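You operate a simulated robot arm through the tools that you are given. There is no shell and no other tool. Be economical: measure what you need, move in short steps, check, and stop when the job is done.

Carry out the task below with a simulated robot arm. There is one attempt and no reset: what you move stays moved.

TASK
Put the white-lid tub on the grey rack upper shelf. Then stack the tiny carton labelled "blue" from the spare bench top on top of the tiny carton that says "RED". Then fetch the pink end cap and set it on the large black weight on the ends bench top. Then push the right blue flap shut. Keep to this order. Set down upright: white-lid tub.

Only the result counts: the job must be done as asked and must still hold three seconds after the hand-in. Knocking over, shifting, dropping, spilling or breaking anything else fails it. A push-on lid holds only when it is set on centred and level and pressed home; a screw cap is set on level and turned clockwise until tight.

THE ROBOT
A 7-joint arm with a two-finger parallel gripper on a trunk, on a base that drives. Base frame: it is fixed to the floor where the robot stands at the start and does not move with it; the origin is under the middle of the robot, x ahead of it, y to its left, z up. Lengths are in mm, angles in rad, forces in N, time in s.
With the tool pointing down near the work surface it reaches from about 100 to 580 mm from the robot's upright axis, wherever it stands. Its first joint turns from -2.897 to 2.897 rad. Places, roughly: grey rack upper shelf [500, -2800, 1200]; large black weight (5x5x3 cm) [7200, -9900, 800]; pink end cap (3x3x3 cm) [7300, -9900, 800]; right blue flap [-1000, -9500, 700]; tiny carton [8250, -10000, 750]; white-lid tub (7x7x8 cm) [800, 0, 200]. Payload 1.57 kg.
The tool frame sits at the grasp point between the pads (the TCP): z along the fingers, y along the line on which they close. The tips reach 30 mm beyond it. Largest opening 110 mm; finger width 24, thickness 12; the body of the gripper, 48 by 112 mm, starts 78 mm behind the TCP.
Orientation is that of the tool frame in the base frame, as [roll, pitch, yaw] about the fixed x, y, z axes, in that order (R = Rz(yaw) Ry(pitch) Rx(roll)). With the fingers straight down and closing along the base's y, the tool's x points along the base's -x, its y along +y and its z along -z.

THE INTERFACE
- The arm moves only by the tool send_rows. Its argument "series" is a list of rows, each a list of 7 numbers: the gripper command, from -1 (shut) to 1 (fully open), values between in proportion, then the shift along the base's x, y, z in mm, then the turn, a rotation vector about the base's x, y, z in rad. In form: [[claw, tx, ty, tz, wx, wy, wz], ...]. A call has 1 to 12 rows; each row is the pose to reach, as a shift and turn from the pose commanded when the call began. Rows are played at 5 a second. More than 50 mm and 0.15 rad between two rows, or a gripper value outside its range, and nothing of the call is played. Where a pose cannot be reached the arm comes as near as it can. A force on the tool above 40 N (or 10 N above the force at the start of the call, whichever is more), or a blocked arm, ends the call early, and 0.2 s more pass. Each finger travels about 45 mm/s and halts on what it meets, pressing with about 37 N; the grip force reading is that of the motor and also rises with nothing between the fingers. The clock runs only during rows and for 0.2 s after the last one: add rows that repeat a pose to give the fingers time. It gives the time, the measured TCP pose, the force on the tool (base axes), the opening and the grip force at its end, in the units of the frame above (readings bear some noise), with the torque about the TCP (base axes, N m) and any sound that the robot's microphone picked up.
- Cameras (640 x 400 px; columns grow to the right, rows downward): "scene" is now at [3.5, 130.3, 1318.7]; the picture's right is [-0.35, -0.94, 0.00], its down [-0.81, 0.30, -0.50] and it looks along [0.46, -0.17, -0.87] (base axes); focal length 258 px, centre (320, 200). "wrist" rides on the gripper at [70, 16, -141] in the tool frame; the picture's right is [-0.23, 0.97, 0.00], its down [-0.86, -0.20, -0.48] and it looks along [-0.47, -0.11, 0.88] (tool axes); focal length 222 px, centre (320, 200). There is no depth. A picture from a camera that has moved, and an enlarged one, comes with that camera's place and axes in the base frame and with its lens.
- get_image(camera): a new picture of that camera. No time passes.
- lift_body(by): slides the trunk up (or, below 0, down) by that many mm; the arm and the scene camera ride with it, the base frame stays. It gives what a move gives, with no picture.
- steer(legs): drives the robot by 1 to 6 legs, each [ahead, turn to the left] in mm and rad, along the robot's own axes; the way and the turn of a leg run together, so that a leg with both is an arc; at most 1500 mm and 3.142 rad a leg. The arm and the cameras ride along, it lands a little off, and it stops where it bumps. It gives what a move gives.
- head_to(pan, tilt): turns the head with the scene camera to pan (to the left, within 2.705 rad either way) and tilt (down, from -0.506 to 1.204), counted from straight ahead of the robot. It gives what a move gives.
- close_up(camera, box): a new picture of the part [left, top, right, bottom] of that camera's present view, enlarged. No time passes.
- sign_off(): hands the job in; it is judged then, once.

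Go step by step. Nothing tells you exact positions but the pictures and the camera data: compare them with the known pose of the tool, close in by small moves and look again before you grip or let go. The budget is 165 turns and 108 pictures, counting those below and the enlarged ones. Unless the task says otherwise, let go and move clear before handing in.

The tools are called after "Request:" as name(argument=value, ...) on one line, values as JSON. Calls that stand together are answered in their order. send_rows: Moves the arm, as the interface text tells. Its arguments: {"type":"object","properties":{"series":{"type":"array","items":{"type":"array","items":{"type":"number"}}}},"required":["series"]} The other tools are called the same way: lift_body (by) slides the trunk up or down; steer (legs) drives the base; head_to (pan, tilt) turns the head that bears the scene camera; get_image (camera) takes a picture; close_up (camera, box) takes an enlarged picture of a part of a camera's view; sign_off () hands the job in.

At the start:

```text
time: 0.0
eef_pos: [371.2, -105.9, 324.0]
tcp_rot: [3.141, 0.002, -3.14]
wrist_force: [0.0, 0.4, -0.7]
moment: [0.02, -0.02, -0.04]
finger_gap: 109.9
grasp_force: 0.1
trunk travel left (down, up): [-275.0, 315.0]
robot x, y, heading: [0.6, -3.5, -0.001]
head pan, tilt: [-0.358, 1.052]
```

scene: 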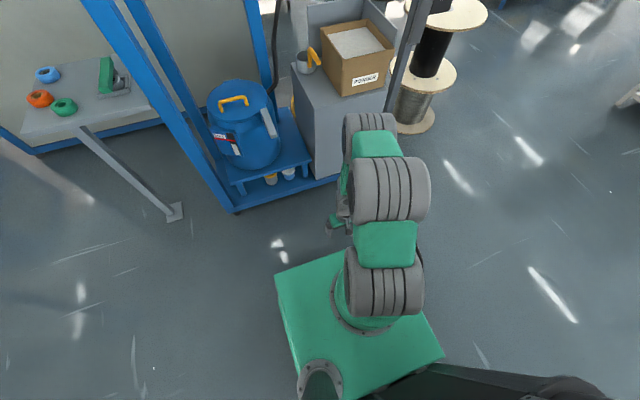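
wrist: 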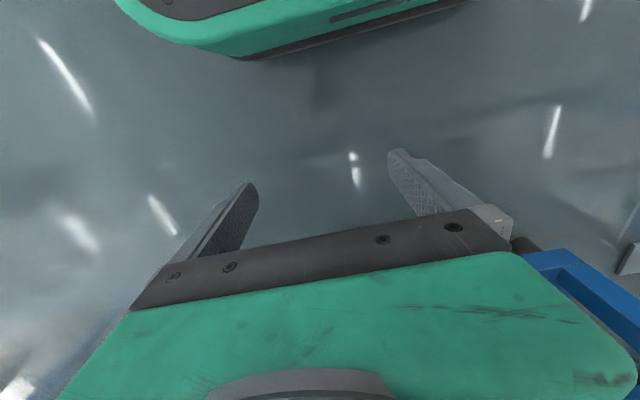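

I see a blue rack ahead with small tubs on its low shelf. I'll look closer.

Request:
close_up(camera="scene", box=[200, 80, 360, 220])

Request:
head_to(pan=0.0, tilt=0.75)

Request:
get_image(camera="scene")

```text
2.86 times, centred on (280, 150) of scene
camera zoom: at [3.5, 130.3, 1318.7], right [-0.35, -0.94, 0.0], down [-0.81, 0.3, -0.5], along [0.46, -0.17, -0.87], focal length 736 px, centre (434, 343)
```

zoom: 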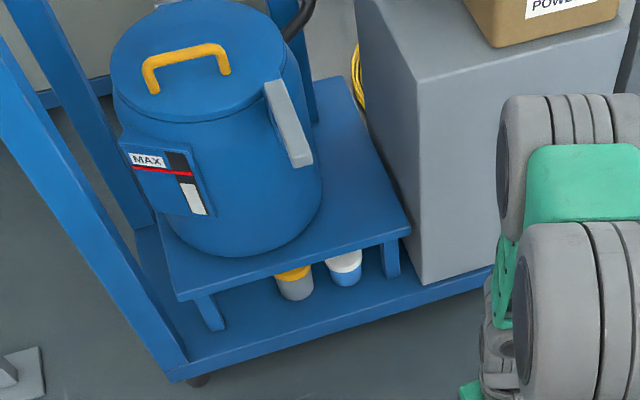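

```text
time: 0.8
eef_pos: [370.3, -104.9, 324.3]
tcp_rot: [-3.14, 0.001, -3.141]
wrist_force: [0.0, -0.7, 0.0]
moment: [0.01, -0.03, 0.03]
finger_gap: 109.8
grasp_force: 0.0
trunk travel left (down, up): [-275.0, 315.0]
robot x, y, heading: [-0.5, 1.0, 0.004]
head pan, tilt: [0.0, 0.75]
```

```text
104 pictures are left
camera scene: at [24.3, 153.4, 1341.4], right [0.0, -1.0, 0.0], down [-0.68, 0.0, -0.73], along [0.73, 0.0, -0.68], focal length 258 px, centre (320, 200)
```

scene: 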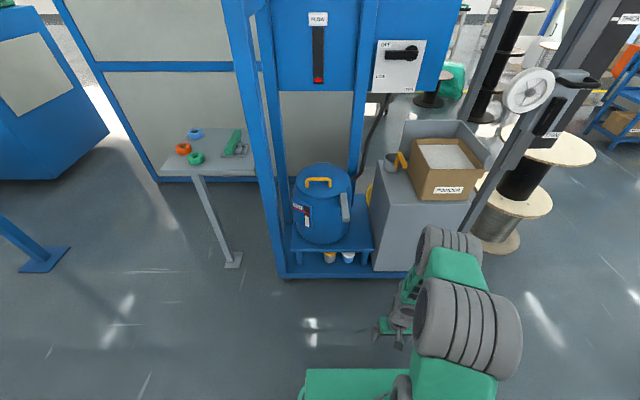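

Request:
send_rows(series=[[0.6, 5, 10, 10, 0, -0.143, 0], [0.6, 10, 20, 20, 0, -0.286, 0], [0.6, 20, 30, 30, 0, -0.428, 0], [0.6, 30, 40, 40, 0, -0.571, 0], [0.6, 40, 50, 50, 0, -0.714, 0], [0.6, 50, 60, 60, 0, -0.857, 0], [0.6, 60, 70, 70, 0, -1.0, 0], [0.6, 70, 80, 80, 0, -1.142, 0], [0.6, 75, 90, 90, 0, -1.285, 0], [0.6, 80, 100, 100, 0, -1.428, 0], [0.6, 80, 106, 100, 0, -1.5708, 0], [0.6, 80, 106, 100, 0, -1.5708, 0]])

Request:
get_image(camera="wrist")

Request:
get_image(camera="scene")

```text
time: 3.3
eef_pos: [567.8, -24.9, 500.3]
tcp_rot: [-0.367, 1.393, -0.388]
wrist_force: [-0.1, 0.2, 0.6]
moment: [0.04, 0.0, -0.01]
finger_gap: 88.0
grasp_force: 0.2
out of reach, approached as far as the arm can: row 10, 11, 12
trunk travel left (down, up): [-275.0, 315.0]
robot x, y, heading: [0.5, 3.3, -0.005]
head pan, tilt: [0.0, 0.75]
stopped in row 12: the arm was blocked; the commanded pose is now the measured one
```

```text
103 pictures are left
camera wrist: at [440.6, -10.7, 408.4], right [-0.01, 0.99, 0.16], down [-0.62, -0.13, 0.78], along [0.79, -0.09, 0.61], focal length 222 px, centre (320, 200)
```

wrist: 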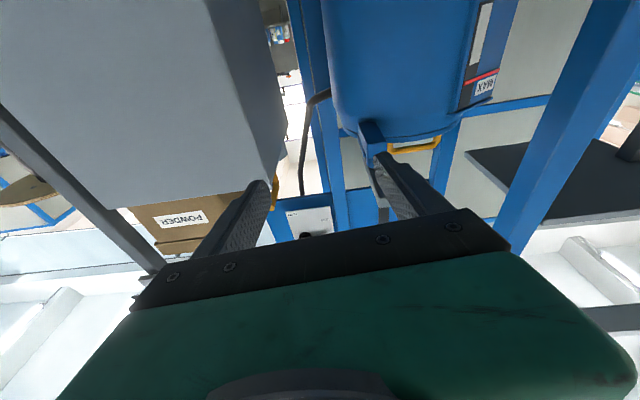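

```text
102 pictures are left
camera scene: at [24.3, 153.3, 1341.5], right [0.0, -1.0, 0.0], down [-0.68, 0.0, -0.73], along [0.73, 0.0, -0.68], focal length 258 px, centre (320, 200)
```

scene: 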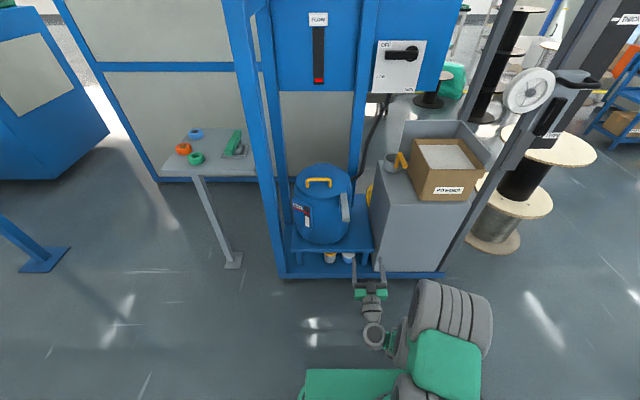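

Request:
send_rows(series=[[0.6, 0, 10, -10, 0.03, 0.08, 0.01], [0.6, 0, 20, -15, 0.064, 0.165, 0.02], [0.6, 0, 25, -15, 0.064, 0.165, 0.02]])

Request:
lift_body(by=-250)

Request:
get_image(camera="wrist")

Request:
get_image(camera="scene")

```text
time: 4.1
eef_pos: [567.7, -0.4, 484.6]
tcp_rot: [0.829, 1.571, 0.823]
wrist_force: [-0.2, 0.1, -0.4]
moment: [-0.01, 0.03, 0.0]
finger_gap: 88.0
grasp_force: 0.1
trunk travel left (down, up): [-275.0, 315.0]
robot x, y, heading: [-0.3, -0.3, -0.005]
head pan, tilt: [0.0, 0.75]
```

```text
time: 6.7
eef_pos: [573.3, -1.4, 244.1]
tcp_rot: [-0.373, 1.554, -0.376]
wrist_force: [-0.1, -0.6, 0.0]
moment: [0.02, 0.01, -0.01]
finger_gap: 88.1
grasp_force: 0.1
trunk travel left (down, up): [-25.0, 565.0]
robot x, y, heading: [2.4, 1.8, 0.003]
head pan, tilt: [0.0, 0.75]
```

```text
101 pictures are left
camera wrist: at [434.4, 14.4, 171.5], right [0.0, 0.98, 0.22], down [-0.49, -0.19, 0.85], along [0.87, -0.11, 0.48], focal length 222 px, centre (320, 200)
```

wrist: 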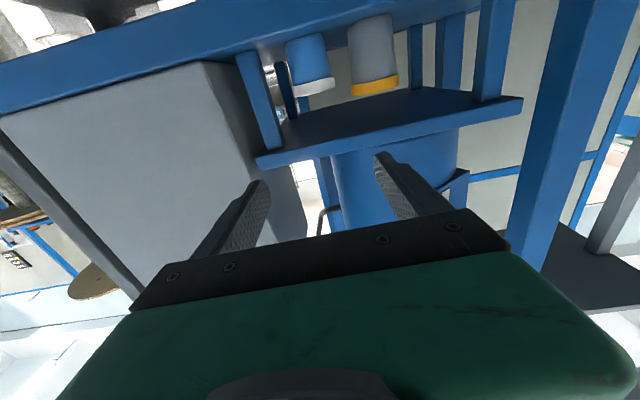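

```text
100 pictures are left
camera scene: at [24.0, 153.9, 1091.8], right [0.0, -1.0, 0.0], down [-0.68, 0.0, -0.73], along [0.73, 0.0, -0.68], focal length 258 px, centre (320, 200)
```

scene: 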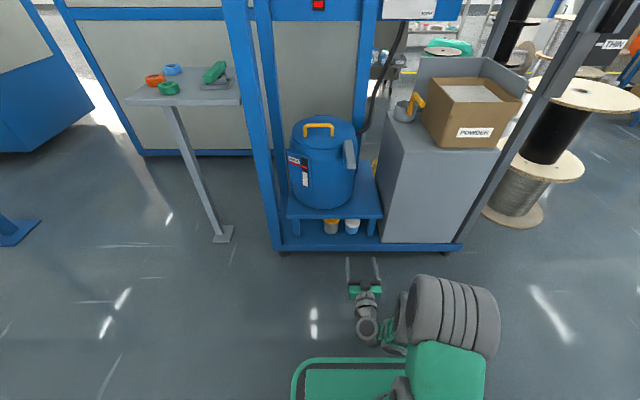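

The white-lid tub stands just inside the lower platform edge, near (820, 3), beside a yellow-lid one. I'll lower the tool to mid-tub height and drive closer.

Request:
send_rows(series=[[0.6, 0, 0, -40, 0, 0.0, 0], [0.6, 0, 0, -60, 0, 0.016, 0], [0.6, 0, 0, -60, 0, 0.016, 0]])

Request:
lift_body(by=-25)

Request:
steer(legs=[[125, 0]])

Request:
get_image(camera="wrist")

Request:
get_image(camera="scene")

```text
time: 7.5
eef_pos: [574.3, -2.3, 182.0]
tcp_rot: [-1.168, 1.565, -1.171]
wrist_force: [0.8, 0.0, 0.3]
moment: [-0.01, 0.0, 0.01]
finger_gap: 88.2
grasp_force: 0.1
trunk travel left (down, up): [-25.0, 565.0]
robot x, y, heading: [-0.9, -0.2, -0.001]
head pan, tilt: [0.0, 0.75]
```

```text
time: 8.2
eef_pos: [579.5, -4.5, 163.7]
tcp_rot: [-0.564, 1.555, -0.571]
wrist_force: [-0.2, 0.1, -0.8]
moment: [0.0, -0.01, -0.01]
finger_gap: 88.0
grasp_force: 0.1
trunk travel left (down, up): [0.0, 590.0]
robot x, y, heading: [0.8, -1.7, 0.002]
head pan, tilt: [0.0, 0.75]
```

```text
time: 9.5
eef_pos: [706.8, -3.8, 163.0]
tcp_rot: [-0.59, 1.555, -0.593]
wrist_force: [-1.3, 0.3, 0.7]
moment: [-0.01, -0.01, -0.05]
finger_gap: 88.1
grasp_force: 0.0
trunk travel left (down, up): [0.0, 590.0]
robot x, y, heading: [127.7, 0.4, -0.002]
head pan, tilt: [0.0, 0.75]
```

```text
99 pictures are left
camera wrist: at [567.1, 12.2, 91.8], right [0.0, 0.98, 0.22], down [-0.49, -0.19, 0.85], along [0.87, -0.11, 0.48], focal length 222 px, centre (320, 200)
```

wrist: 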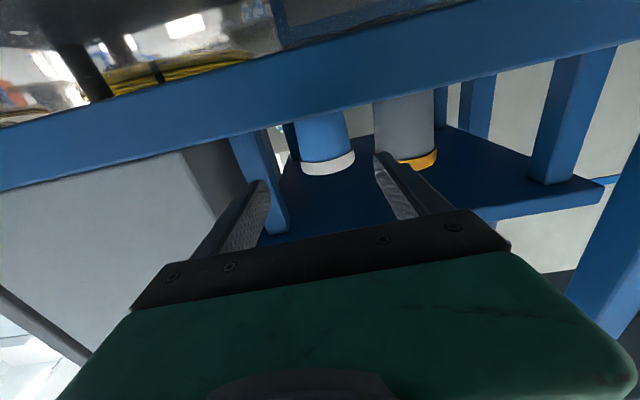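

```text
98 pictures are left
camera scene: at [150.5, 154.0, 1066.4], right [0.0, -1.0, 0.0], down [-0.68, 0.0, -0.73], along [0.73, 0.0, -0.68], focal length 258 px, centre (320, 200)
```

scene: 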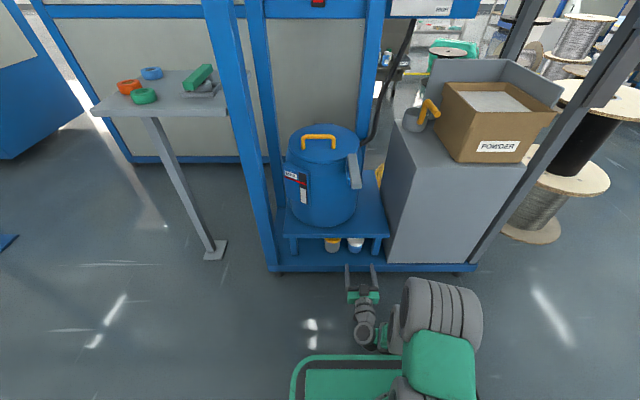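

Request:
close_up(camera="scene", box=[300, 215, 400, 278])

Request:
close_up(camera="wrist", box=[240, 70, 480, 220])

```text
6.35 times, centred on (350, 246) of scene
camera zoom: at [150.5, 154.0, 1066.4], right [0.0, -1.0, 0.0], down [-0.68, 0.0, -0.73], along [0.73, 0.0, -0.68], focal length 1635 px, centre (130, -95)
```

zoom: 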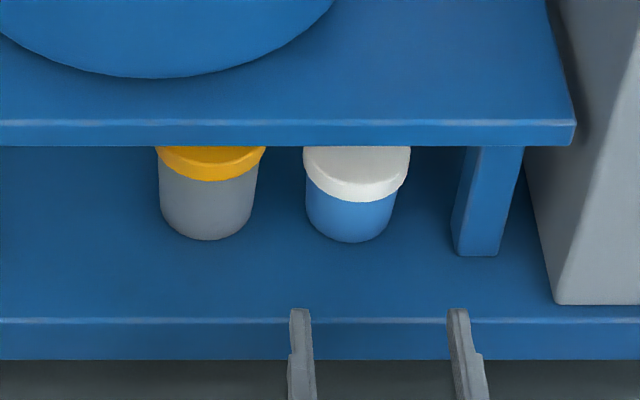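

```text
2.67 times, centred on (360, 145) of wrist
camera zoom: at [567.1, 12.2, 91.8], right [0.0, 0.98, 0.22], down [-0.49, -0.19, 0.85], along [0.87, -0.11, 0.48], focal length 592 px, centre (213, 347)
```

zoom: 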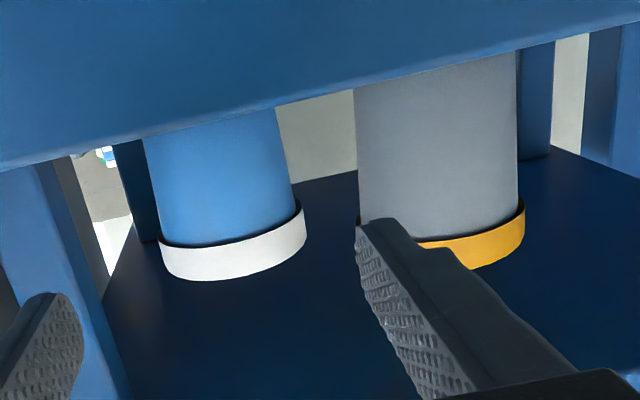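

Request:
send_rows(series=[[0.53, 0, 5, -4, 0, 0.014, 0], [0.53, 0, 5, -4, 0, 0.014, 0]])

Request:
steer(legs=[[48, 0]])

Request:
close_up(camera="scene", box=[300, 230, 400, 293])

```text
time: 10.1
eef_pos: [707.0, 1.3, 158.3]
tcp_rot: [-1.729, 1.562, -1.733]
wrist_force: [0.4, 0.0, 0.2]
moment: [-0.01, 0.02, -0.01]
finger_gap: 84.1
grasp_force: 0.0
trunk travel left (down, up): [0.0, 590.0]
robot x, y, heading: [123.4, 0.1, -0.002]
head pan, tilt: [0.0, 0.75]
```

```text
time: 11.0
eef_pos: [754.1, 0.1, 158.8]
tcp_rot: [-1.69, 1.561, -1.698]
wrist_force: [-0.8, 0.9, 0.3]
moment: [0.02, 0.01, -0.02]
finger_gap: 84.1
grasp_force: 0.0
trunk travel left (down, up): [0.0, 590.0]
robot x, y, heading: [170.4, -0.8, -0.002]
head pan, tilt: [0.0, 0.75]
```

```text
6.35 times, centred on (350, 262) of scene
camera zoom: at [199.1, 153.5, 1066.4], right [0.0, -1.0, 0.0], down [-0.68, 0.0, -0.73], along [0.73, 0.0, -0.68], focal length 1635 px, centre (130, -190)
```

zoom: 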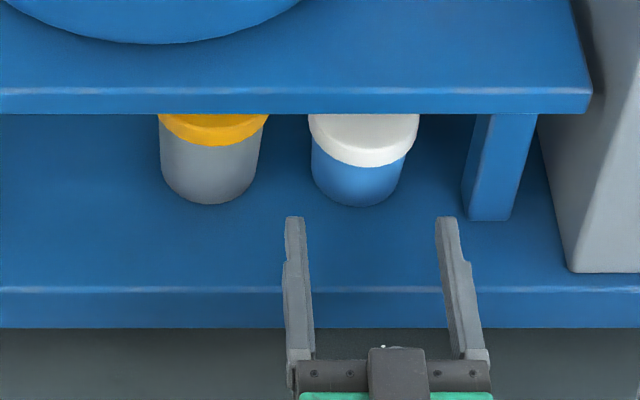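

Request:
send_rows(series=[[0.53, 20, 0, 0, 0, 0.008, 0], [0.53, 40, 0, 0, 0, 0.008, 0], [0.53, 55, 0, 0, 0, 0.008, 0], [0.53, 68, 0, 0, 0, 0.008, 0], [0.53, 68, 0, 0, 0, 0.008, 0]])

Request:
get_image(camera="wrist")

Request:
close_up(camera="scene", box=[300, 230, 400, 293])

```text
time: 12.2
eef_pos: [824.4, 1.1, 159.0]
tcp_rot: [-2.378, 1.558, -2.382]
wrist_force: [0.4, 0.2, -0.4]
moment: [-0.02, -0.01, 0.03]
finger_gap: 84.2
grasp_force: 0.0
trunk travel left (down, up): [0.0, 590.0]
robot x, y, heading: [174.6, 2.3, -0.001]
head pan, tilt: [0.0, 0.75]
```

```text
94 pictures are left
camera wrist: at [682.3, 17.0, 91.1], right [0.01, 0.98, 0.22], down [-0.47, -0.19, 0.86], along [0.88, -0.11, 0.46], focal length 222 px, centre (320, 200)
```

wrist: 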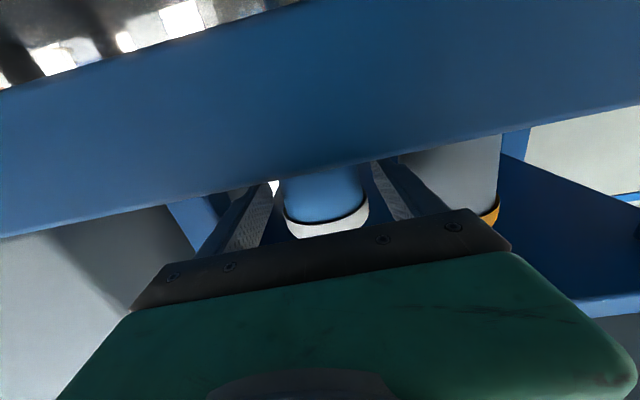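

```text
6.35 times, centred on (350, 262) of scene
camera zoom: at [199.1, 153.5, 1066.5], right [0.0, -1.0, 0.0], down [-0.68, 0.0, -0.73], along [0.73, 0.0, -0.68], focal length 1635 px, centre (130, -190)
```

zoom: 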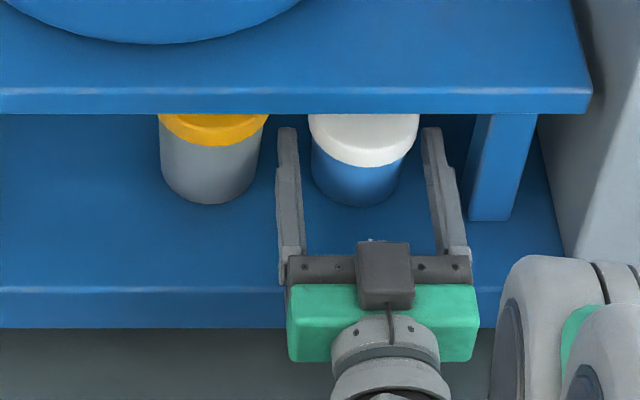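

Request:
send_rows(series=[[-1, 3, 1, 0, 0, 0, 0], [-1, 3, 1, 0, 0, 0, 0], [-1, 3, 1, 0, 0, 0, 0], [-1, 3, 1, 0, 0, 0, 0], [-1, 3, 1, 0, 0, 0, 0]])

Request:
get_image(camera="wrist")

```text
time: 13.4
eef_pos: [826.2, 1.9, 159.1]
tcp_rot: [-2.382, 1.558, -2.387]
wrist_force: [-0.3, -0.3, 1.1]
moment: [0.12, 0.04, 0.07]
finger_gap: 64.8
grasp_force: 36.7
trunk travel left (down, up): [0.0, 590.0]
robot x, y, heading: [177.2, -1.0, -0.006]
head pan, tilt: [0.0, 0.75]
```

```text
92 pictures are left
camera wrist: at [685.2, 17.5, 91.2], right [0.01, 0.98, 0.22], down [-0.47, -0.19, 0.86], along [0.88, -0.11, 0.46], focal length 222 px, centre (320, 200)
```

wrist: 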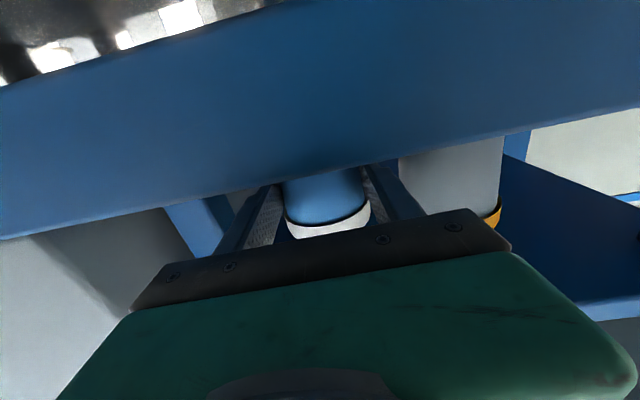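

Request:
send_rows(series=[[-1, 0, 0, 10, 0, 0, 0], [-1, 0, 0, 22, 0, 0, 0], [-1, -30, 0, 22, 0, 0, 0], [-1, -65, 0, 24, 0, 0, 0], [-1, -70, 0, 24, 0, 0, 0]])

Request:
steer(legs=[[-200, 0]])

Request:
get_image(camera="scene")

Request:
get_image(camera="wrist")

```text
time: 14.6
eef_pos: [756.2, 2.0, 183.4]
tcp_rot: [-2.357, 1.557, -2.362]
wrist_force: [0.3, -0.4, -1.8]
moment: [0.0, 0.06, 0.04]
finger_gap: 64.4
grasp_force: 37.2
trunk travel left (down, up): [0.0, 590.0]
robot x, y, heading: [175.0, -0.2, 0.001]
head pan, tilt: [0.0, 0.75]
```

```text
time: 16.2
eef_pos: [550.7, 2.3, 181.8]
tcp_rot: [-2.391, 1.558, -2.394]
wrist_force: [-0.3, -0.2, -2.7]
moment: [-0.02, 0.09, 0.0]
finger_gap: 64.5
grasp_force: 37.6
trunk travel left (down, up): [0.0, 590.0]
robot x, y, heading: [-30.7, 1.4, -0.0]
head pan, tilt: [0.0, 0.75]
```

```text
91 pictures are left
camera scene: at [-5.3, 153.5, 1066.4], right [0.0, -1.0, 0.0], down [-0.68, 0.0, -0.73], along [0.73, 0.0, -0.68], focal length 258 px, centre (320, 200)
```

scene: 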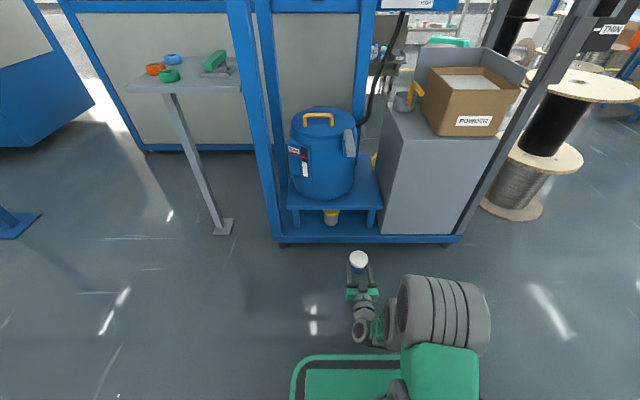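

```text
90 pictures are left
camera wrist: at [410.2, 18.4, 114.2], right [0.01, 0.98, 0.22], down [-0.47, -0.19, 0.86], along [0.88, -0.11, 0.46], focal length 222 px, centre (320, 200)
```

wrist: 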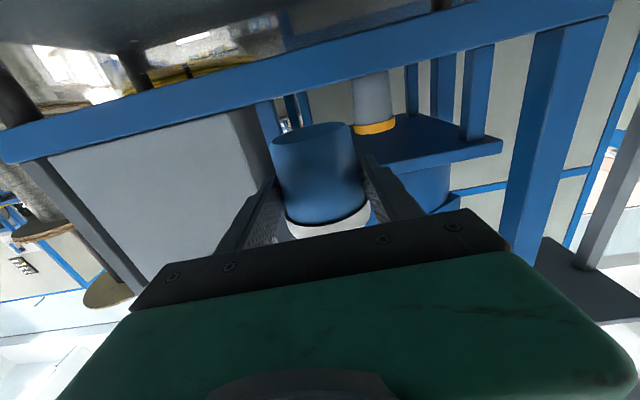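

Tub held upright. I'll look to the right for the grey rack.

Request:
head_to(pan=-1.4, tilt=0.3)

Request:
get_image(camera="scene")

Request:
head_to(pan=-2.7, tilt=0.5)

Request:
get_image(camera="scene")

```text
time: 17.8
eef_pos: [551.7, 2.2, 181.7]
tcp_rot: [-2.403, 1.559, -2.408]
wrist_force: [0.6, -0.3, -1.9]
moment: [0.01, 0.03, -0.03]
finger_gap: 64.8
grasp_force: 37.0
trunk travel left (down, up): [0.0, 590.0]
robot x, y, heading: [-31.4, 1.5, -0.002]
head pan, tilt: [-1.4, 0.3]
```

```text
89 pictures are left
camera scene: at [-72.3, 61.6, 1106.8], right [-0.99, -0.17, 0.0], down [-0.05, 0.29, -0.96], along [0.16, -0.94, -0.3], focal length 258 px, centre (320, 200)
```

scene: 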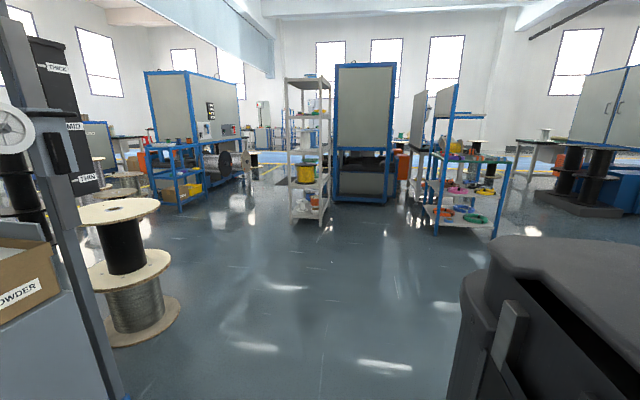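

```text
time: 19.2
eef_pos: [550.9, 2.3, 181.4]
tcp_rot: [-2.401, 1.559, -2.405]
wrist_force: [-0.2, 0.0, -2.3]
moment: [-0.01, 0.03, -0.02]
finger_gap: 64.7
grasp_force: 37.3
trunk travel left (down, up): [0.0, 590.0]
robot x, y, heading: [-30.1, 2.6, -0.002]
head pan, tilt: [-2.7, 0.499]
```

```text
88 pictures are left
camera scene: at [-170.4, 114.7, 1088.4], right [-0.43, 0.9, 0.0], down [0.43, 0.2, -0.88], along [-0.79, -0.38, -0.48], focal length 258 px, centre (320, 200)
```

scene: 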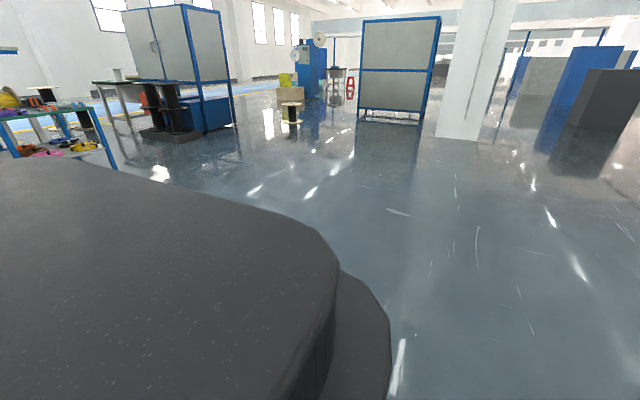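

Request:
steer(legs=[[-80, 0], [0, -1.206], [1400, 0], [312, 0], [0, -0.365]])

Request:
lift_body(by=400)

Request:
head_to(pan=0, tilt=0.25)

Request:
get_image(camera="scene")

```text
time: 32.5
eef_pos: [472.6, -2150.3, 182.5]
tcp_rot: [-2.42, 1.559, 2.275]
wrist_force: [-0.3, 0.6, -2.9]
moment: [0.06, -0.03, 0.0]
finger_gap: 64.6
grasp_force: 37.5
trunk travel left (down, up): [0.0, 590.0]
robot x, y, heading: [480.8, -1567.7, -1.583]
head pan, tilt: [-2.7, 0.499]
```

```text
time: 36.4
eef_pos: [472.7, -2150.3, 583.1]
tcp_rot: [-2.431, 1.56, 2.265]
wrist_force: [-0.7, -0.2, -2.1]
moment: [0.03, 0.02, 0.01]
finger_gap: 64.4
grasp_force: 36.7
trunk travel left (down, up): [-400.0, 190.0]
robot x, y, heading: [478.6, -1569.4, -1.578]
head pan, tilt: [-2.7, 0.499]
```

```text
time: 38.8
eef_pos: [472.4, -2149.6, 582.0]
tcp_rot: [-2.427, 1.559, 2.266]
wrist_force: [0.6, 0.3, -2.8]
moment: [0.05, 0.01, 0.01]
finger_gap: 64.4
grasp_force: 37.3
trunk travel left (down, up): [-400.0, 190.0]
robot x, y, heading: [478.2, -1568.2, -1.59]
head pan, tilt: [0.0, 0.25]
```

```text
87 pictures are left
camera scene: at [633.3, -1605.6, 1511.5], right [-1.0, 0.01, 0.0], down [0.0, 0.25, -0.97], along [-0.01, -0.97, -0.25], focal length 258 px, centre (320, 200)
```

scene: 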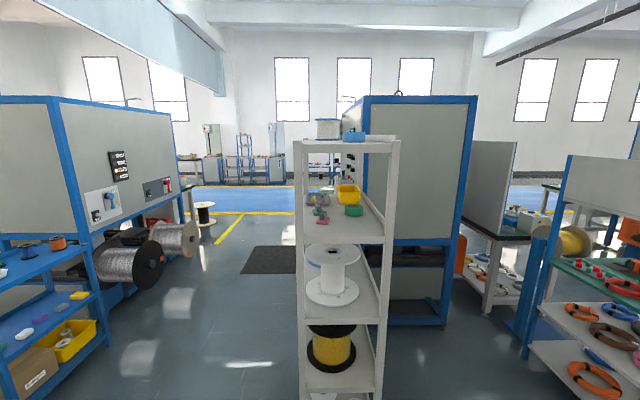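

Request:
close_up(camera="scene", box=[270, 110, 430, 260])

Request:
lift_body(by=190)

Request:
close_up(camera="scene", box=[270, 150, 430, 300])

```text
2.67 times, centred on (350, 185) of scene
camera zoom: at [633.3, -1605.6, 1511.5], right [-1.0, 0.01, 0.0], down [0.0, 0.25, -0.97], along [-0.01, -0.97, -0.25], focal length 687 px, centre (240, 240)
```

zoom: 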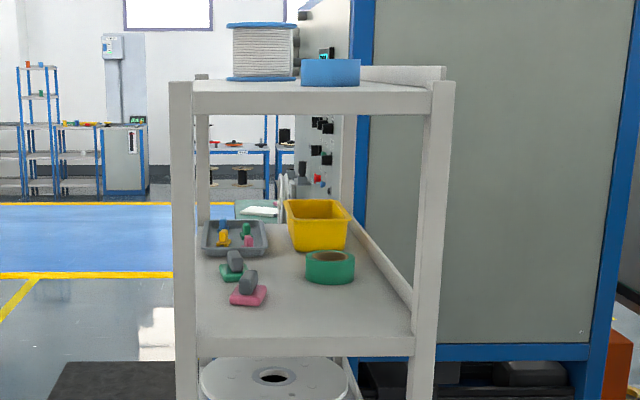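

```text
time: 40.9
eef_pos: [473.9, -2150.3, 773.1]
tcp_rot: [-2.437, 1.559, 2.258]
wrist_force: [0.1, -0.2, -2.7]
moment: [0.06, 0.01, 0.02]
finger_gap: 64.5
grasp_force: 37.3
trunk travel left (down, up): [-590.0, 0.0]
robot x, y, heading: [479.3, -1572.4, -1.584]
head pan, tilt: [0.0, 0.25]
```

```text
2.67 times, centred on (350, 225) of scene
camera zoom: at [633.3, -1605.7, 1701.5], right [-1.0, 0.01, 0.0], down [0.0, 0.25, -0.97], along [-0.01, -0.97, -0.25], focal length 687 px, centre (240, 133)
```

zoom: 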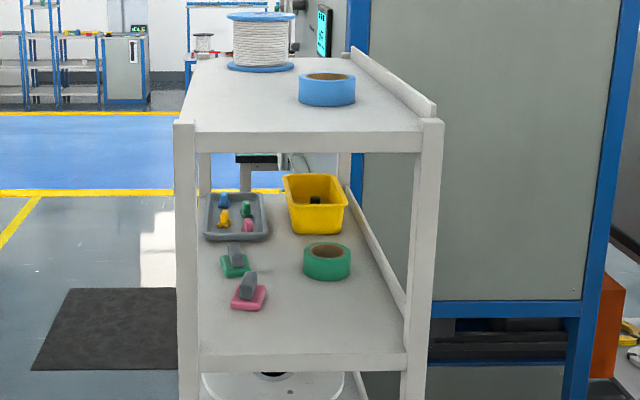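

Upper shelf is around z≈1150 with its front edge at y≈-2470; the front strip is free. I raise the arm.

Request:
send_rows(series=[[-1, 0, 0, 45, 0, 0, 0], [-1, 0, 0, 90, 0, 0, 0], [-1, 0, 0, 135, 0, 0, 0], [-1, 0, 0, 180, 0, 0, 0], [-1, 0, 0, 225, 0, 0, 0], [-1, 0, 0, 270, 0, 0, 0], [-1, 0, 0, 315, 0, 0, 0], [-1, 0, 0, 360, 0, 0, 0], [-1, 0, 0, 405, 0, 0, 0], [-1, 0, 0, 450, 0, 0, 0], [-1, 0, 0, 460, 0, 0, 0]])

Request:
get_image(camera="scene")

Request:
get_image(camera="wrist")

```text
time: 43.2
eef_pos: [481.9, -2110.6, 1135.1]
tcp_rot: [-2.042, 1.56, 2.66]
wrist_force: [-0.7, 0.5, -2.1]
moment: [0.08, -0.01, -0.06]
finger_gap: 64.1
grasp_force: 37.2
out of reach, approached as far as the arm can: row 8, 9, 10, 11
trunk travel left (down, up): [-590.0, 0.0]
robot x, y, heading: [478.2, -1572.0, -1.59]
head pan, tilt: [0.0, 0.25]
```

```text
84 pictures are left
camera scene: at [634.3, -1604.2, 1701.4], right [-1.0, 0.01, 0.0], down [0.0, 0.25, -0.97], along [-0.01, -0.97, -0.25], focal length 258 px, centre (320, 200)
```

scene: 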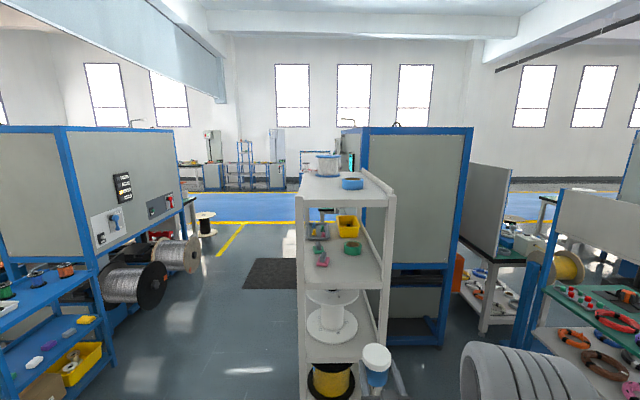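

```text
83 pictures are left
camera wrist: at [500.5, -1970.6, 1066.6], right [0.98, -0.01, 0.22], down [-0.18, 0.48, 0.86], along [-0.12, -0.88, 0.46], focal length 222 px, centre (320, 200)
```

wrist: 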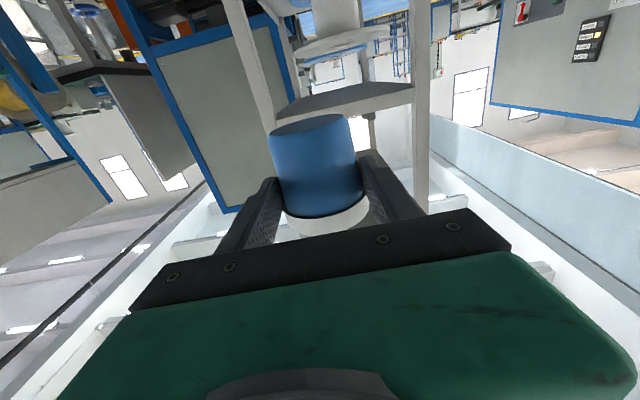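

Request:
send_rows(series=[[-1, 0, 35, 15, 0, 0, 0], [-1, 0, 70, 30, 0, 0, 0], [-1, 0, 110, 48, 0, 0, 0], [-1, 0, 140, 65, 0, 0, 0], [-1, 0, 140, 80, 0, 0, 0], [-1, 0, 140, 80, 0, 0, 0]])

Request:
close_up(camera="scene", box=[270, 200, 430, 400])

```text
time: 44.6
eef_pos: [492.9, -2005.8, 1145.4]
tcp_rot: [-2.038, 1.561, 2.657]
wrist_force: [-0.2, -0.6, -2.3]
moment: [0.06, 0.02, -0.01]
finger_gap: 64.1
grasp_force: 37.0
out of reach, approached as far as the arm can: row 1, 2, 3, 4, 5, 6
trunk travel left (down, up): [-590.0, 0.0]
robot x, y, heading: [475.0, -1572.6, -1.586]
head pan, tilt: [0.0, 0.25]
```

```text
2.00 times, centred on (350, 300) of scene
camera zoom: at [633.9, -1604.8, 1701.5], right [-1.0, 0.01, 0.0], down [0.0, 0.25, -0.97], along [-0.01, -0.97, -0.25], focal length 515 px, centre (260, 0)
```

zoom: 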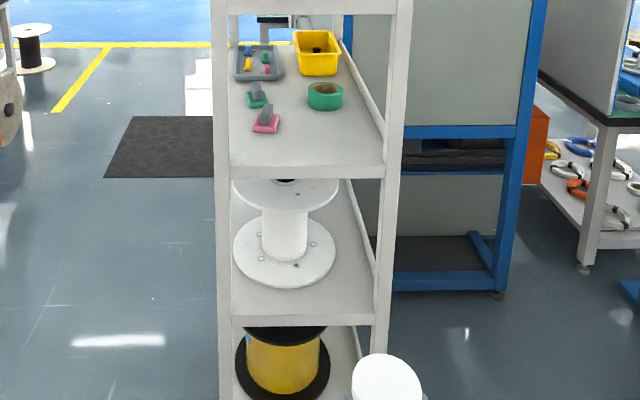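

Request:
send_rows(series=[[-1, -10, 20, 20, 0, 0, 0], [-1, -20, 40, 45, 0, 0, 0], [-1, -20, 40, 60, 0, 0, 0], [-1, -20, 40, 60, 0, 0, 0], [-1, -20, 40, 60, 0, 0, 0]])

Request:
head_to(pan=-0.3, tilt=0.9)

Request:
get_image(camera="scene")

```text
time: 45.9
eef_pos: [492.8, -2007.8, 1145.6]
tcp_rot: [-2.08, 1.561, 2.614]
wrist_force: [0.0, 0.3, -1.9]
moment: [0.07, -0.01, 0.01]
finger_gap: 64.3
grasp_force: 36.9
out of reach, approached as far as the arm can: row 1, 2, 3, 4, 5
trunk travel left (down, up): [-590.0, 0.0]
robot x, y, heading: [478.0, -1569.1, -1.586]
head pan, tilt: [0.0, 0.25]
```

```text
time: 46.9
eef_pos: [492.5, -2005.9, 1145.9]
tcp_rot: [-2.076, 1.56, 2.619]
wrist_force: [-0.4, -0.8, -2.8]
moment: [0.07, -0.02, -0.02]
finger_gap: 63.9
grasp_force: 37.2
trunk travel left (down, up): [-590.0, 0.0]
robot x, y, heading: [479.2, -1570.2, -1.587]
head pan, tilt: [-0.3, 0.901]
```

```text
81 pictures are left
camera scene: at [611.3, -1584.0, 1644.6], right [-0.95, 0.31, 0.0], down [0.24, 0.75, -0.62], along [-0.19, -0.59, -0.78], focal length 258 px, centre (320, 200)
```

scene: 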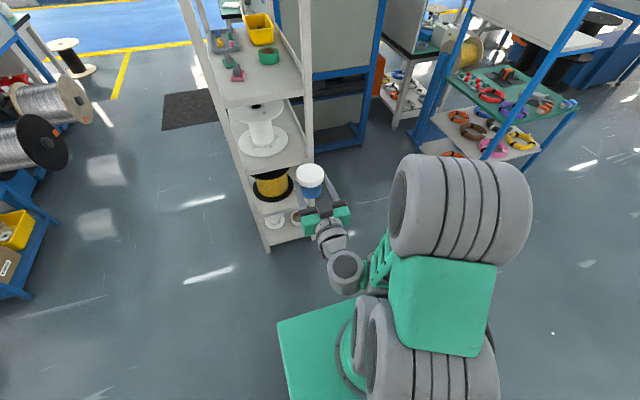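

Request:
send_rows(series=[[-1, 0, 0, 0, 0, 0, 0.14], [-1, 0, 0, 0, 0, 0, 0.28], [-1, 0, 0, 15, 0, 0, 0.42], [-1, 0, 0, 30, 0, 0, 0.5], [-1, 0, 0, 45, 0, 0, 0.5], [-1, 0, 0, 60, 0, 0, 0.5], [-1, 0, 0, 60, 0, 0, 0.5]])

```text
time: 48.0
eef_pos: [498.6, -2005.9, 1133.8]
tcp_rot: [1.759, 1.296, 0.68]
wrist_force: [0.4, 0.1, -2.0]
moment: [0.02, 0.01, 0.0]
finger_gap: 63.8
grasp_force: 36.4
trunk travel left (down, up): [-590.0, 0.0]
robot x, y, heading: [478.2, -1570.0, -1.586]
head pan, tilt: [-0.3, 0.901]
stopped in row 5: the arm was blocked; the commanded pose is now the measured one
```

Request:
send_rows(series=[[-1, 0, 0, 0, -0.06, 0.12, 0], [-1, 0, 0, 0, -0.12, 0.24, -0.02], [-1, 0, 0, 0, -0.11, 0.25, -0.15], [-1, 0, 0, 0, -0.1, 0.26, -0.29], [-1, 0, 0, 0, -0.085, 0.265, -0.4], [-1, 0, 0, 0, -0.07, 0.269, -0.5], [-1, 0, 0, 0, -0.07, 0.269, -0.5]])

```text
time: 49.2
eef_pos: [412.3, -2012.7, 1141.2]
tcp_rot: [-2.287, 1.544, 2.326]
wrist_force: [0.0, 0.0, -1.8]
moment: [0.03, -0.05, 0.01]
finger_gap: 64.1
grasp_force: 36.8
trunk travel left (down, up): [-590.0, 0.0]
robot x, y, heading: [479.6, -1568.5, -1.582]
head pan, tilt: [-0.3, 0.901]
stopped in row 5: the arm was blocked; the commanded pose is now the measured one
```

The arm seems joint-limited when folded; I'll extend outward, where the forearm is flatter, then raise.

Request:
send_rows(series=[[-1, 10, -40, -25, -0.01, -0.01, 0.04], [-1, 20, -75, -45, -0.02, -0.018, 0.085], [-1, 40, -115, -45, -0.02, -0.018, 0.085], [-1, 60, -155, -45, -0.02, -0.018, 0.085], [-1, 70, -195, -45, -0.02, -0.018, 0.085], [-1, 70, -235, -40, -0.02, -0.018, 0.085], [-1, 70, -270, -20, -0.02, -0.018, 0.085], [-1, 70, -270, 10, -0.02, -0.018, 0.085], [-1, 70, -270, 40, -0.02, -0.018, 0.085], [-1, 70, -270, 70, -0.02, -0.018, 0.085], [-1, 70, -270, 70, -0.02, -0.018, 0.085]])

```text
time: 51.6
eef_pos: [482.5, -2282.8, 1212.1]
tcp_rot: [-0.817, 1.57, -2.403]
wrist_force: [-0.2, -0.1, -2.5]
moment: [0.05, 0.01, 0.0]
finger_gap: 63.9
grasp_force: 36.8
trunk travel left (down, up): [-590.0, 0.0]
robot x, y, heading: [477.6, -1566.7, -1.588]
head pan, tilt: [-0.3, 0.901]
```

Request:
send_rows(series=[[-1, 25, 0, 10, 0, 0, 0], [-1, 43, 0, 15, 0, 0, 0], [-1, 43, 0, 15, 0, 0, 0]])

Request:
steer(legs=[[150, 0]])

Request:
head_to(pan=-0.15, tilt=0.6)

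Request:
get_image(camera="scene")

Request:
get_image(camera="wrist")

```text
time: 52.4
eef_pos: [523.9, -2283.3, 1226.2]
tcp_rot: [-0.331, 1.57, -1.917]
wrist_force: [-0.9, -0.5, -2.6]
moment: [0.07, 0.0, 0.01]
finger_gap: 63.9
grasp_force: 37.2
trunk travel left (down, up): [-590.0, 0.0]
robot x, y, heading: [477.0, -1566.9, -1.584]
head pan, tilt: [-0.3, 0.901]
```

```text
time: 53.8
eef_pos: [521.1, -2435.6, 1225.8]
tcp_rot: [1.647, 1.57, 0.06]
wrist_force: [0.3, -0.2, -2.2]
moment: [0.07, -0.04, -0.01]
finger_gap: 63.9
grasp_force: 36.7
trunk travel left (down, up): [-590.0, 0.0]
robot x, y, heading: [478.7, -1719.5, -1.587]
head pan, tilt: [-0.3, 0.901]
```

```text
time: 54.6
eef_pos: [523.1, -2435.0, 1226.5]
tcp_rot: [-0.912, 1.57, -2.5]
wrist_force: [0.4, 0.2, -1.9]
moment: [0.05, 0.02, 0.0]
finger_gap: 63.9
grasp_force: 36.7
trunk travel left (down, up): [-590.0, 0.0]
robot x, y, heading: [473.0, -1722.1, -1.583]
head pan, tilt: [-0.15, 0.6]
```

```text
80 pictures are left
camera scene: at [617.8, -1752.1, 1669.2], right [-0.99, 0.17, 0.0], down [0.09, 0.56, -0.82], along [-0.14, -0.81, -0.57], focal length 258 px, centre (320, 200)
```

scene: 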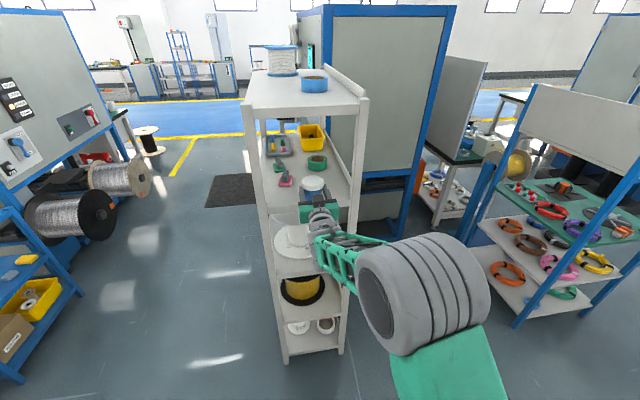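

```text
79 pictures are left
camera wrist: at [540.9, -2294.6, 1157.0], right [0.97, -0.02, 0.23], down [-0.19, 0.48, 0.85], along [-0.12, -0.88, 0.47], focal length 222 px, centre (320, 200)
```

wrist: 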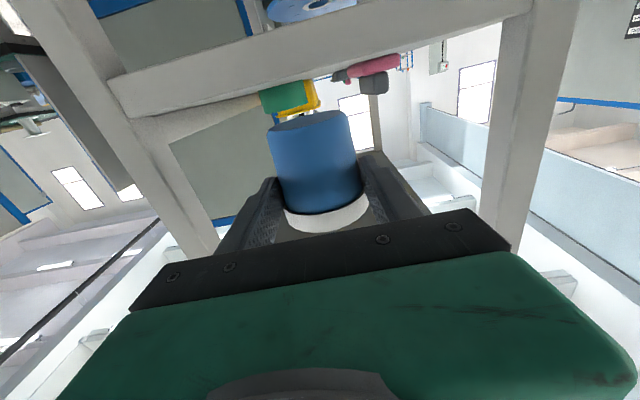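

Request:
steer(legs=[[103, 0]])

Request:
get_image(camera="wrist")

Request:
close_up(camera="scene", box=[220, 90, 400, 260])

```text
time: 55.8
eef_pos: [521.1, -2539.9, 1225.1]
tcp_rot: [-2.192, 1.568, 2.507]
wrist_force: [-0.8, 0.3, -3.6]
moment: [0.06, 0.0, -0.02]
finger_gap: 63.6
grasp_force: 37.3
trunk travel left (down, up): [-590.0, 0.0]
robot x, y, heading: [477.4, -1824.1, -1.585]
head pan, tilt: [-0.15, 0.6]
```

```text
78 pictures are left
camera wrist: at [540.1, -2399.7, 1156.4], right [0.97, -0.01, 0.23], down [-0.19, 0.48, 0.86], along [-0.12, -0.88, 0.47], focal length 222 px, centre (320, 200)
```

wrist: 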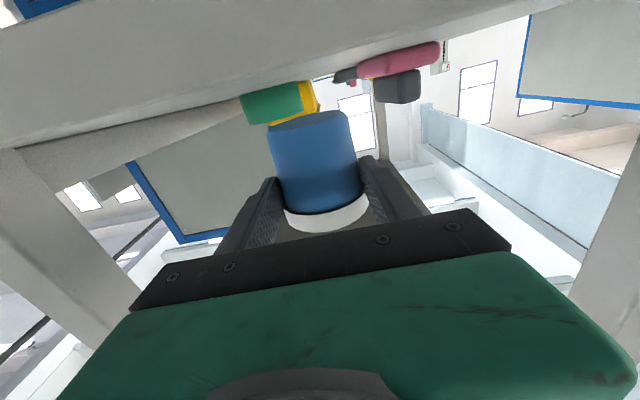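

```text
2.35 times, centred on (310, 175) of scene
camera zoom: at [616.3, -1857.6, 1669.3], right [-0.99, 0.16, 0.0], down [0.09, 0.56, -0.82], along [-0.14, -0.81, -0.57], focal length 606 px, centre (344, 259)
```

zoom: 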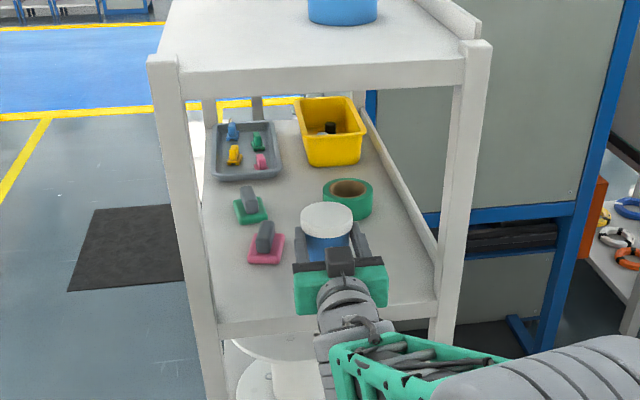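

Request:
send_rows(series=[[-1, -4, 8, 0, 0, 0, 0], [-1, -7, 10, -5, 0, 0, 0], [-1, -7, 10, -12, 0, 0, 0], [-1, -7, 10, -16, 0, 0, 0], [-1, -7, 10, -18, 0, 0, 0]])

Request:
get_image(camera="wrist")

```text
time: 57.0
eef_pos: [513.8, -2529.8, 1207.9]
tcp_rot: [1.733, 1.57, 0.149]
wrist_force: [0.1, 0.7, -2.3]
moment: [0.06, 0.0, 0.0]
finger_gap: 63.6
grasp_force: 37.4
trunk travel left (down, up): [-590.0, 0.0]
robot x, y, heading: [469.2, -1826.3, -1.58]
head pan, tilt: [-0.15, 0.6]
```

```text
76 pictures are left
camera wrist: at [533.3, -2389.1, 1138.5], right [0.97, -0.01, 0.23], down [-0.19, 0.48, 0.86], along [-0.12, -0.88, 0.47], focal length 222 px, centre (320, 200)
```

wrist: 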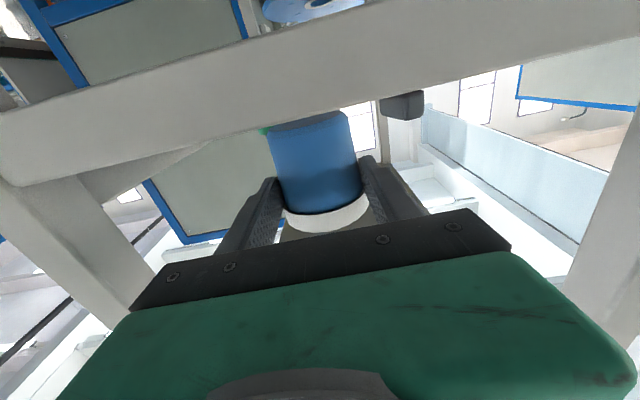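

Still above the shelf; descend in small steps until contact.

Request:
send_rows(series=[[-1, 0, 0, -2, 0, 0, 0], [-1, 0, 0, -4, 0, 0, 0], [-1, 0, 0, -4, 0, 0, 0]])

Request:
send_rows(series=[[-1, 0, 0, -2, 0, 0, 0], [-1, 0, 0, -4, 0, 0, 0], [-1, 0, 0, -4, 0, 0, 0]])

```text
time: 57.8
eef_pos: [514.2, -2529.1, 1204.9]
tcp_rot: [-1.089, 1.57, -2.671]
wrist_force: [0.3, 0.2, -2.1]
moment: [0.01, 0.0, 0.01]
finger_gap: 63.7
grasp_force: 37.1
trunk travel left (down, up): [-590.0, 0.0]
robot x, y, heading: [470.9, -1823.3, -1.588]
head pan, tilt: [-0.15, 0.6]
```

```text
time: 58.5
eef_pos: [513.8, -2529.4, 1199.4]
tcp_rot: [-1.495, 1.571, -3.081]
wrist_force: [0.2, 0.7, -2.0]
moment: [0.05, 0.03, 0.01]
finger_gap: 63.7
grasp_force: 36.6
trunk travel left (down, up): [-590.0, 0.0]
robot x, y, heading: [476.4, -1825.2, -1.587]
head pan, tilt: [-0.15, 0.6]
```

Request:
send_rows(series=[[-1, 0, 0, -2, 0, 0, 0], [-1, 0, 0, -4, 0, 0, 0], [-1, 0, 0, -4, 0, 0, 0]])

Request:
send_rows(series=[[-1, 0, 0, -2, 0, 0, 0], [-1, 0, 0, -4, 0, 0, 0], [-1, 0, 0, -4, 0, 0, 0]])

Request:
get_image(camera="wrist")

```text
time: 59.4
eef_pos: [515.1, -2527.9, 1198.7]
tcp_rot: [-0.417, 1.568, -2.003]
wrist_force: [-0.3, -0.6, 1.0]
moment: [0.06, -0.01, 0.01]
finger_gap: 63.8
grasp_force: 37.2
trunk travel left (down, up): [-590.0, 0.0]
robot x, y, heading: [475.0, -1826.9, -1.583]
head pan, tilt: [-0.15, 0.6]
```

```text
time: 60.1
eef_pos: [513.4, -2528.5, 1196.9]
tcp_rot: [0.012, 1.562, -1.574]
wrist_force: [-0.3, -2.8, 20.5]
moment: [0.13, 0.13, 0.0]
finger_gap: 63.8
grasp_force: 36.9
trunk travel left (down, up): [-590.0, 0.0]
robot x, y, heading: [477.8, -1828.5, -1.587]
head pan, tilt: [-0.15, 0.6]
```

```text
75 pictures are left
camera wrist: at [533.2, -2388.9, 1126.5], right [0.97, -0.01, 0.23], down [-0.19, 0.49, 0.85], along [-0.12, -0.87, 0.47], focal length 222 px, centre (320, 200)
```

wrist: 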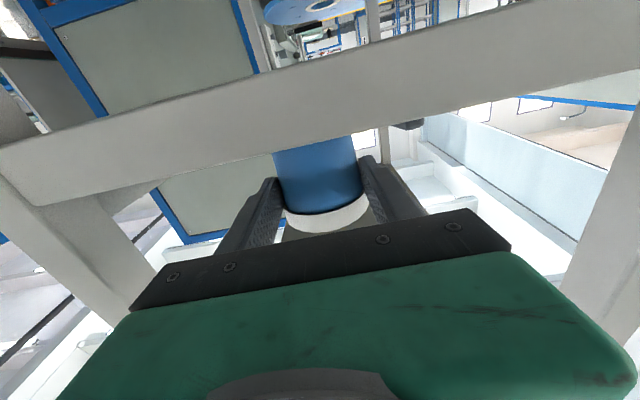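

Contact made. Ease off and open slightly.

Request:
send_rows(series=[[-1, 0, 0, 2.5, 0, 0, 0], [0.4, 0, 0, 2.5, 0, 0, 0], [0.4, 0, 0, 2.5, 0, 0, 0], [0.4, 0, 0, 2.5, 0, 0, 0]])

Request:
close_up(camera="scene", box=[260, 130, 380, 240])

```text
time: 61.1
eef_pos: [515.4, -2529.9, 1193.5]
tcp_rot: [-2.297, 1.569, 2.4]
wrist_force: [-0.5, 0.6, 0.8]
moment: [0.02, 0.0, -0.05]
finger_gap: 76.8
grasp_force: 0.1
trunk travel left (down, up): [-590.0, 0.0]
robot x, y, heading: [472.5, -1826.2, -1.583]
head pan, tilt: [-0.15, 0.6]
```

```text
3.64 times, centred on (320, 185) of scene
camera zoom: at [616.3, -1856.1, 1669.3], right [-0.99, 0.16, 0.0], down [0.09, 0.56, -0.83], along [-0.14, -0.81, -0.56], focal length 936 px, centre (320, 254)
```

zoom: 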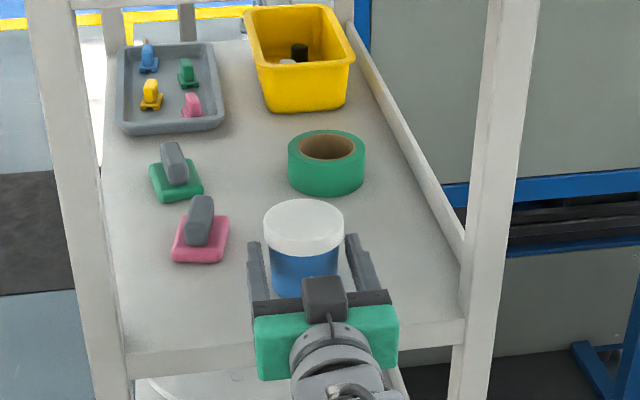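

Request:
steer(legs=[[-300, 0]])

Request:
close_up(camera="scene", box=[240, 80, 400, 220])

```text
time: 63.2
eef_pos: [520.2, -2233.8, 1195.0]
tcp_rot: [-0.664, 1.569, -2.248]
wrist_force: [0.3, -0.6, -0.2]
moment: [0.01, 0.0, -0.02]
finger_gap: 76.9
grasp_force: 0.1
trunk travel left (down, up): [-590.0, 0.0]
robot x, y, heading: [479.8, -1528.8, -1.582]
head pan, tilt: [-0.15, 0.6]
```

```text
2.86 times, centred on (320, 150) of scene
camera zoom: at [620.2, -1560.4, 1669.3], right [-0.99, 0.16, 0.0], down [0.09, 0.56, -0.83], along [-0.13, -0.81, -0.56], focal length 736 px, centre (320, 343)
```

zoom: 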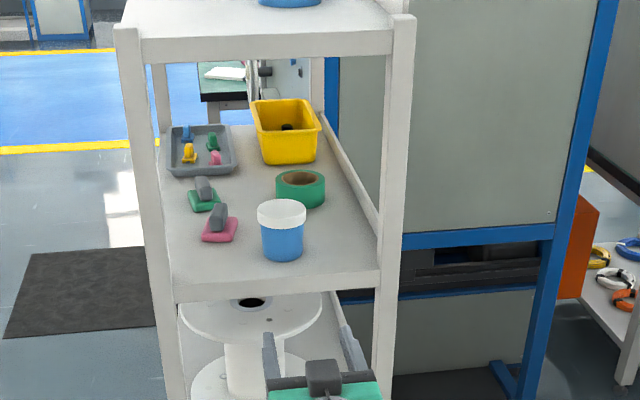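

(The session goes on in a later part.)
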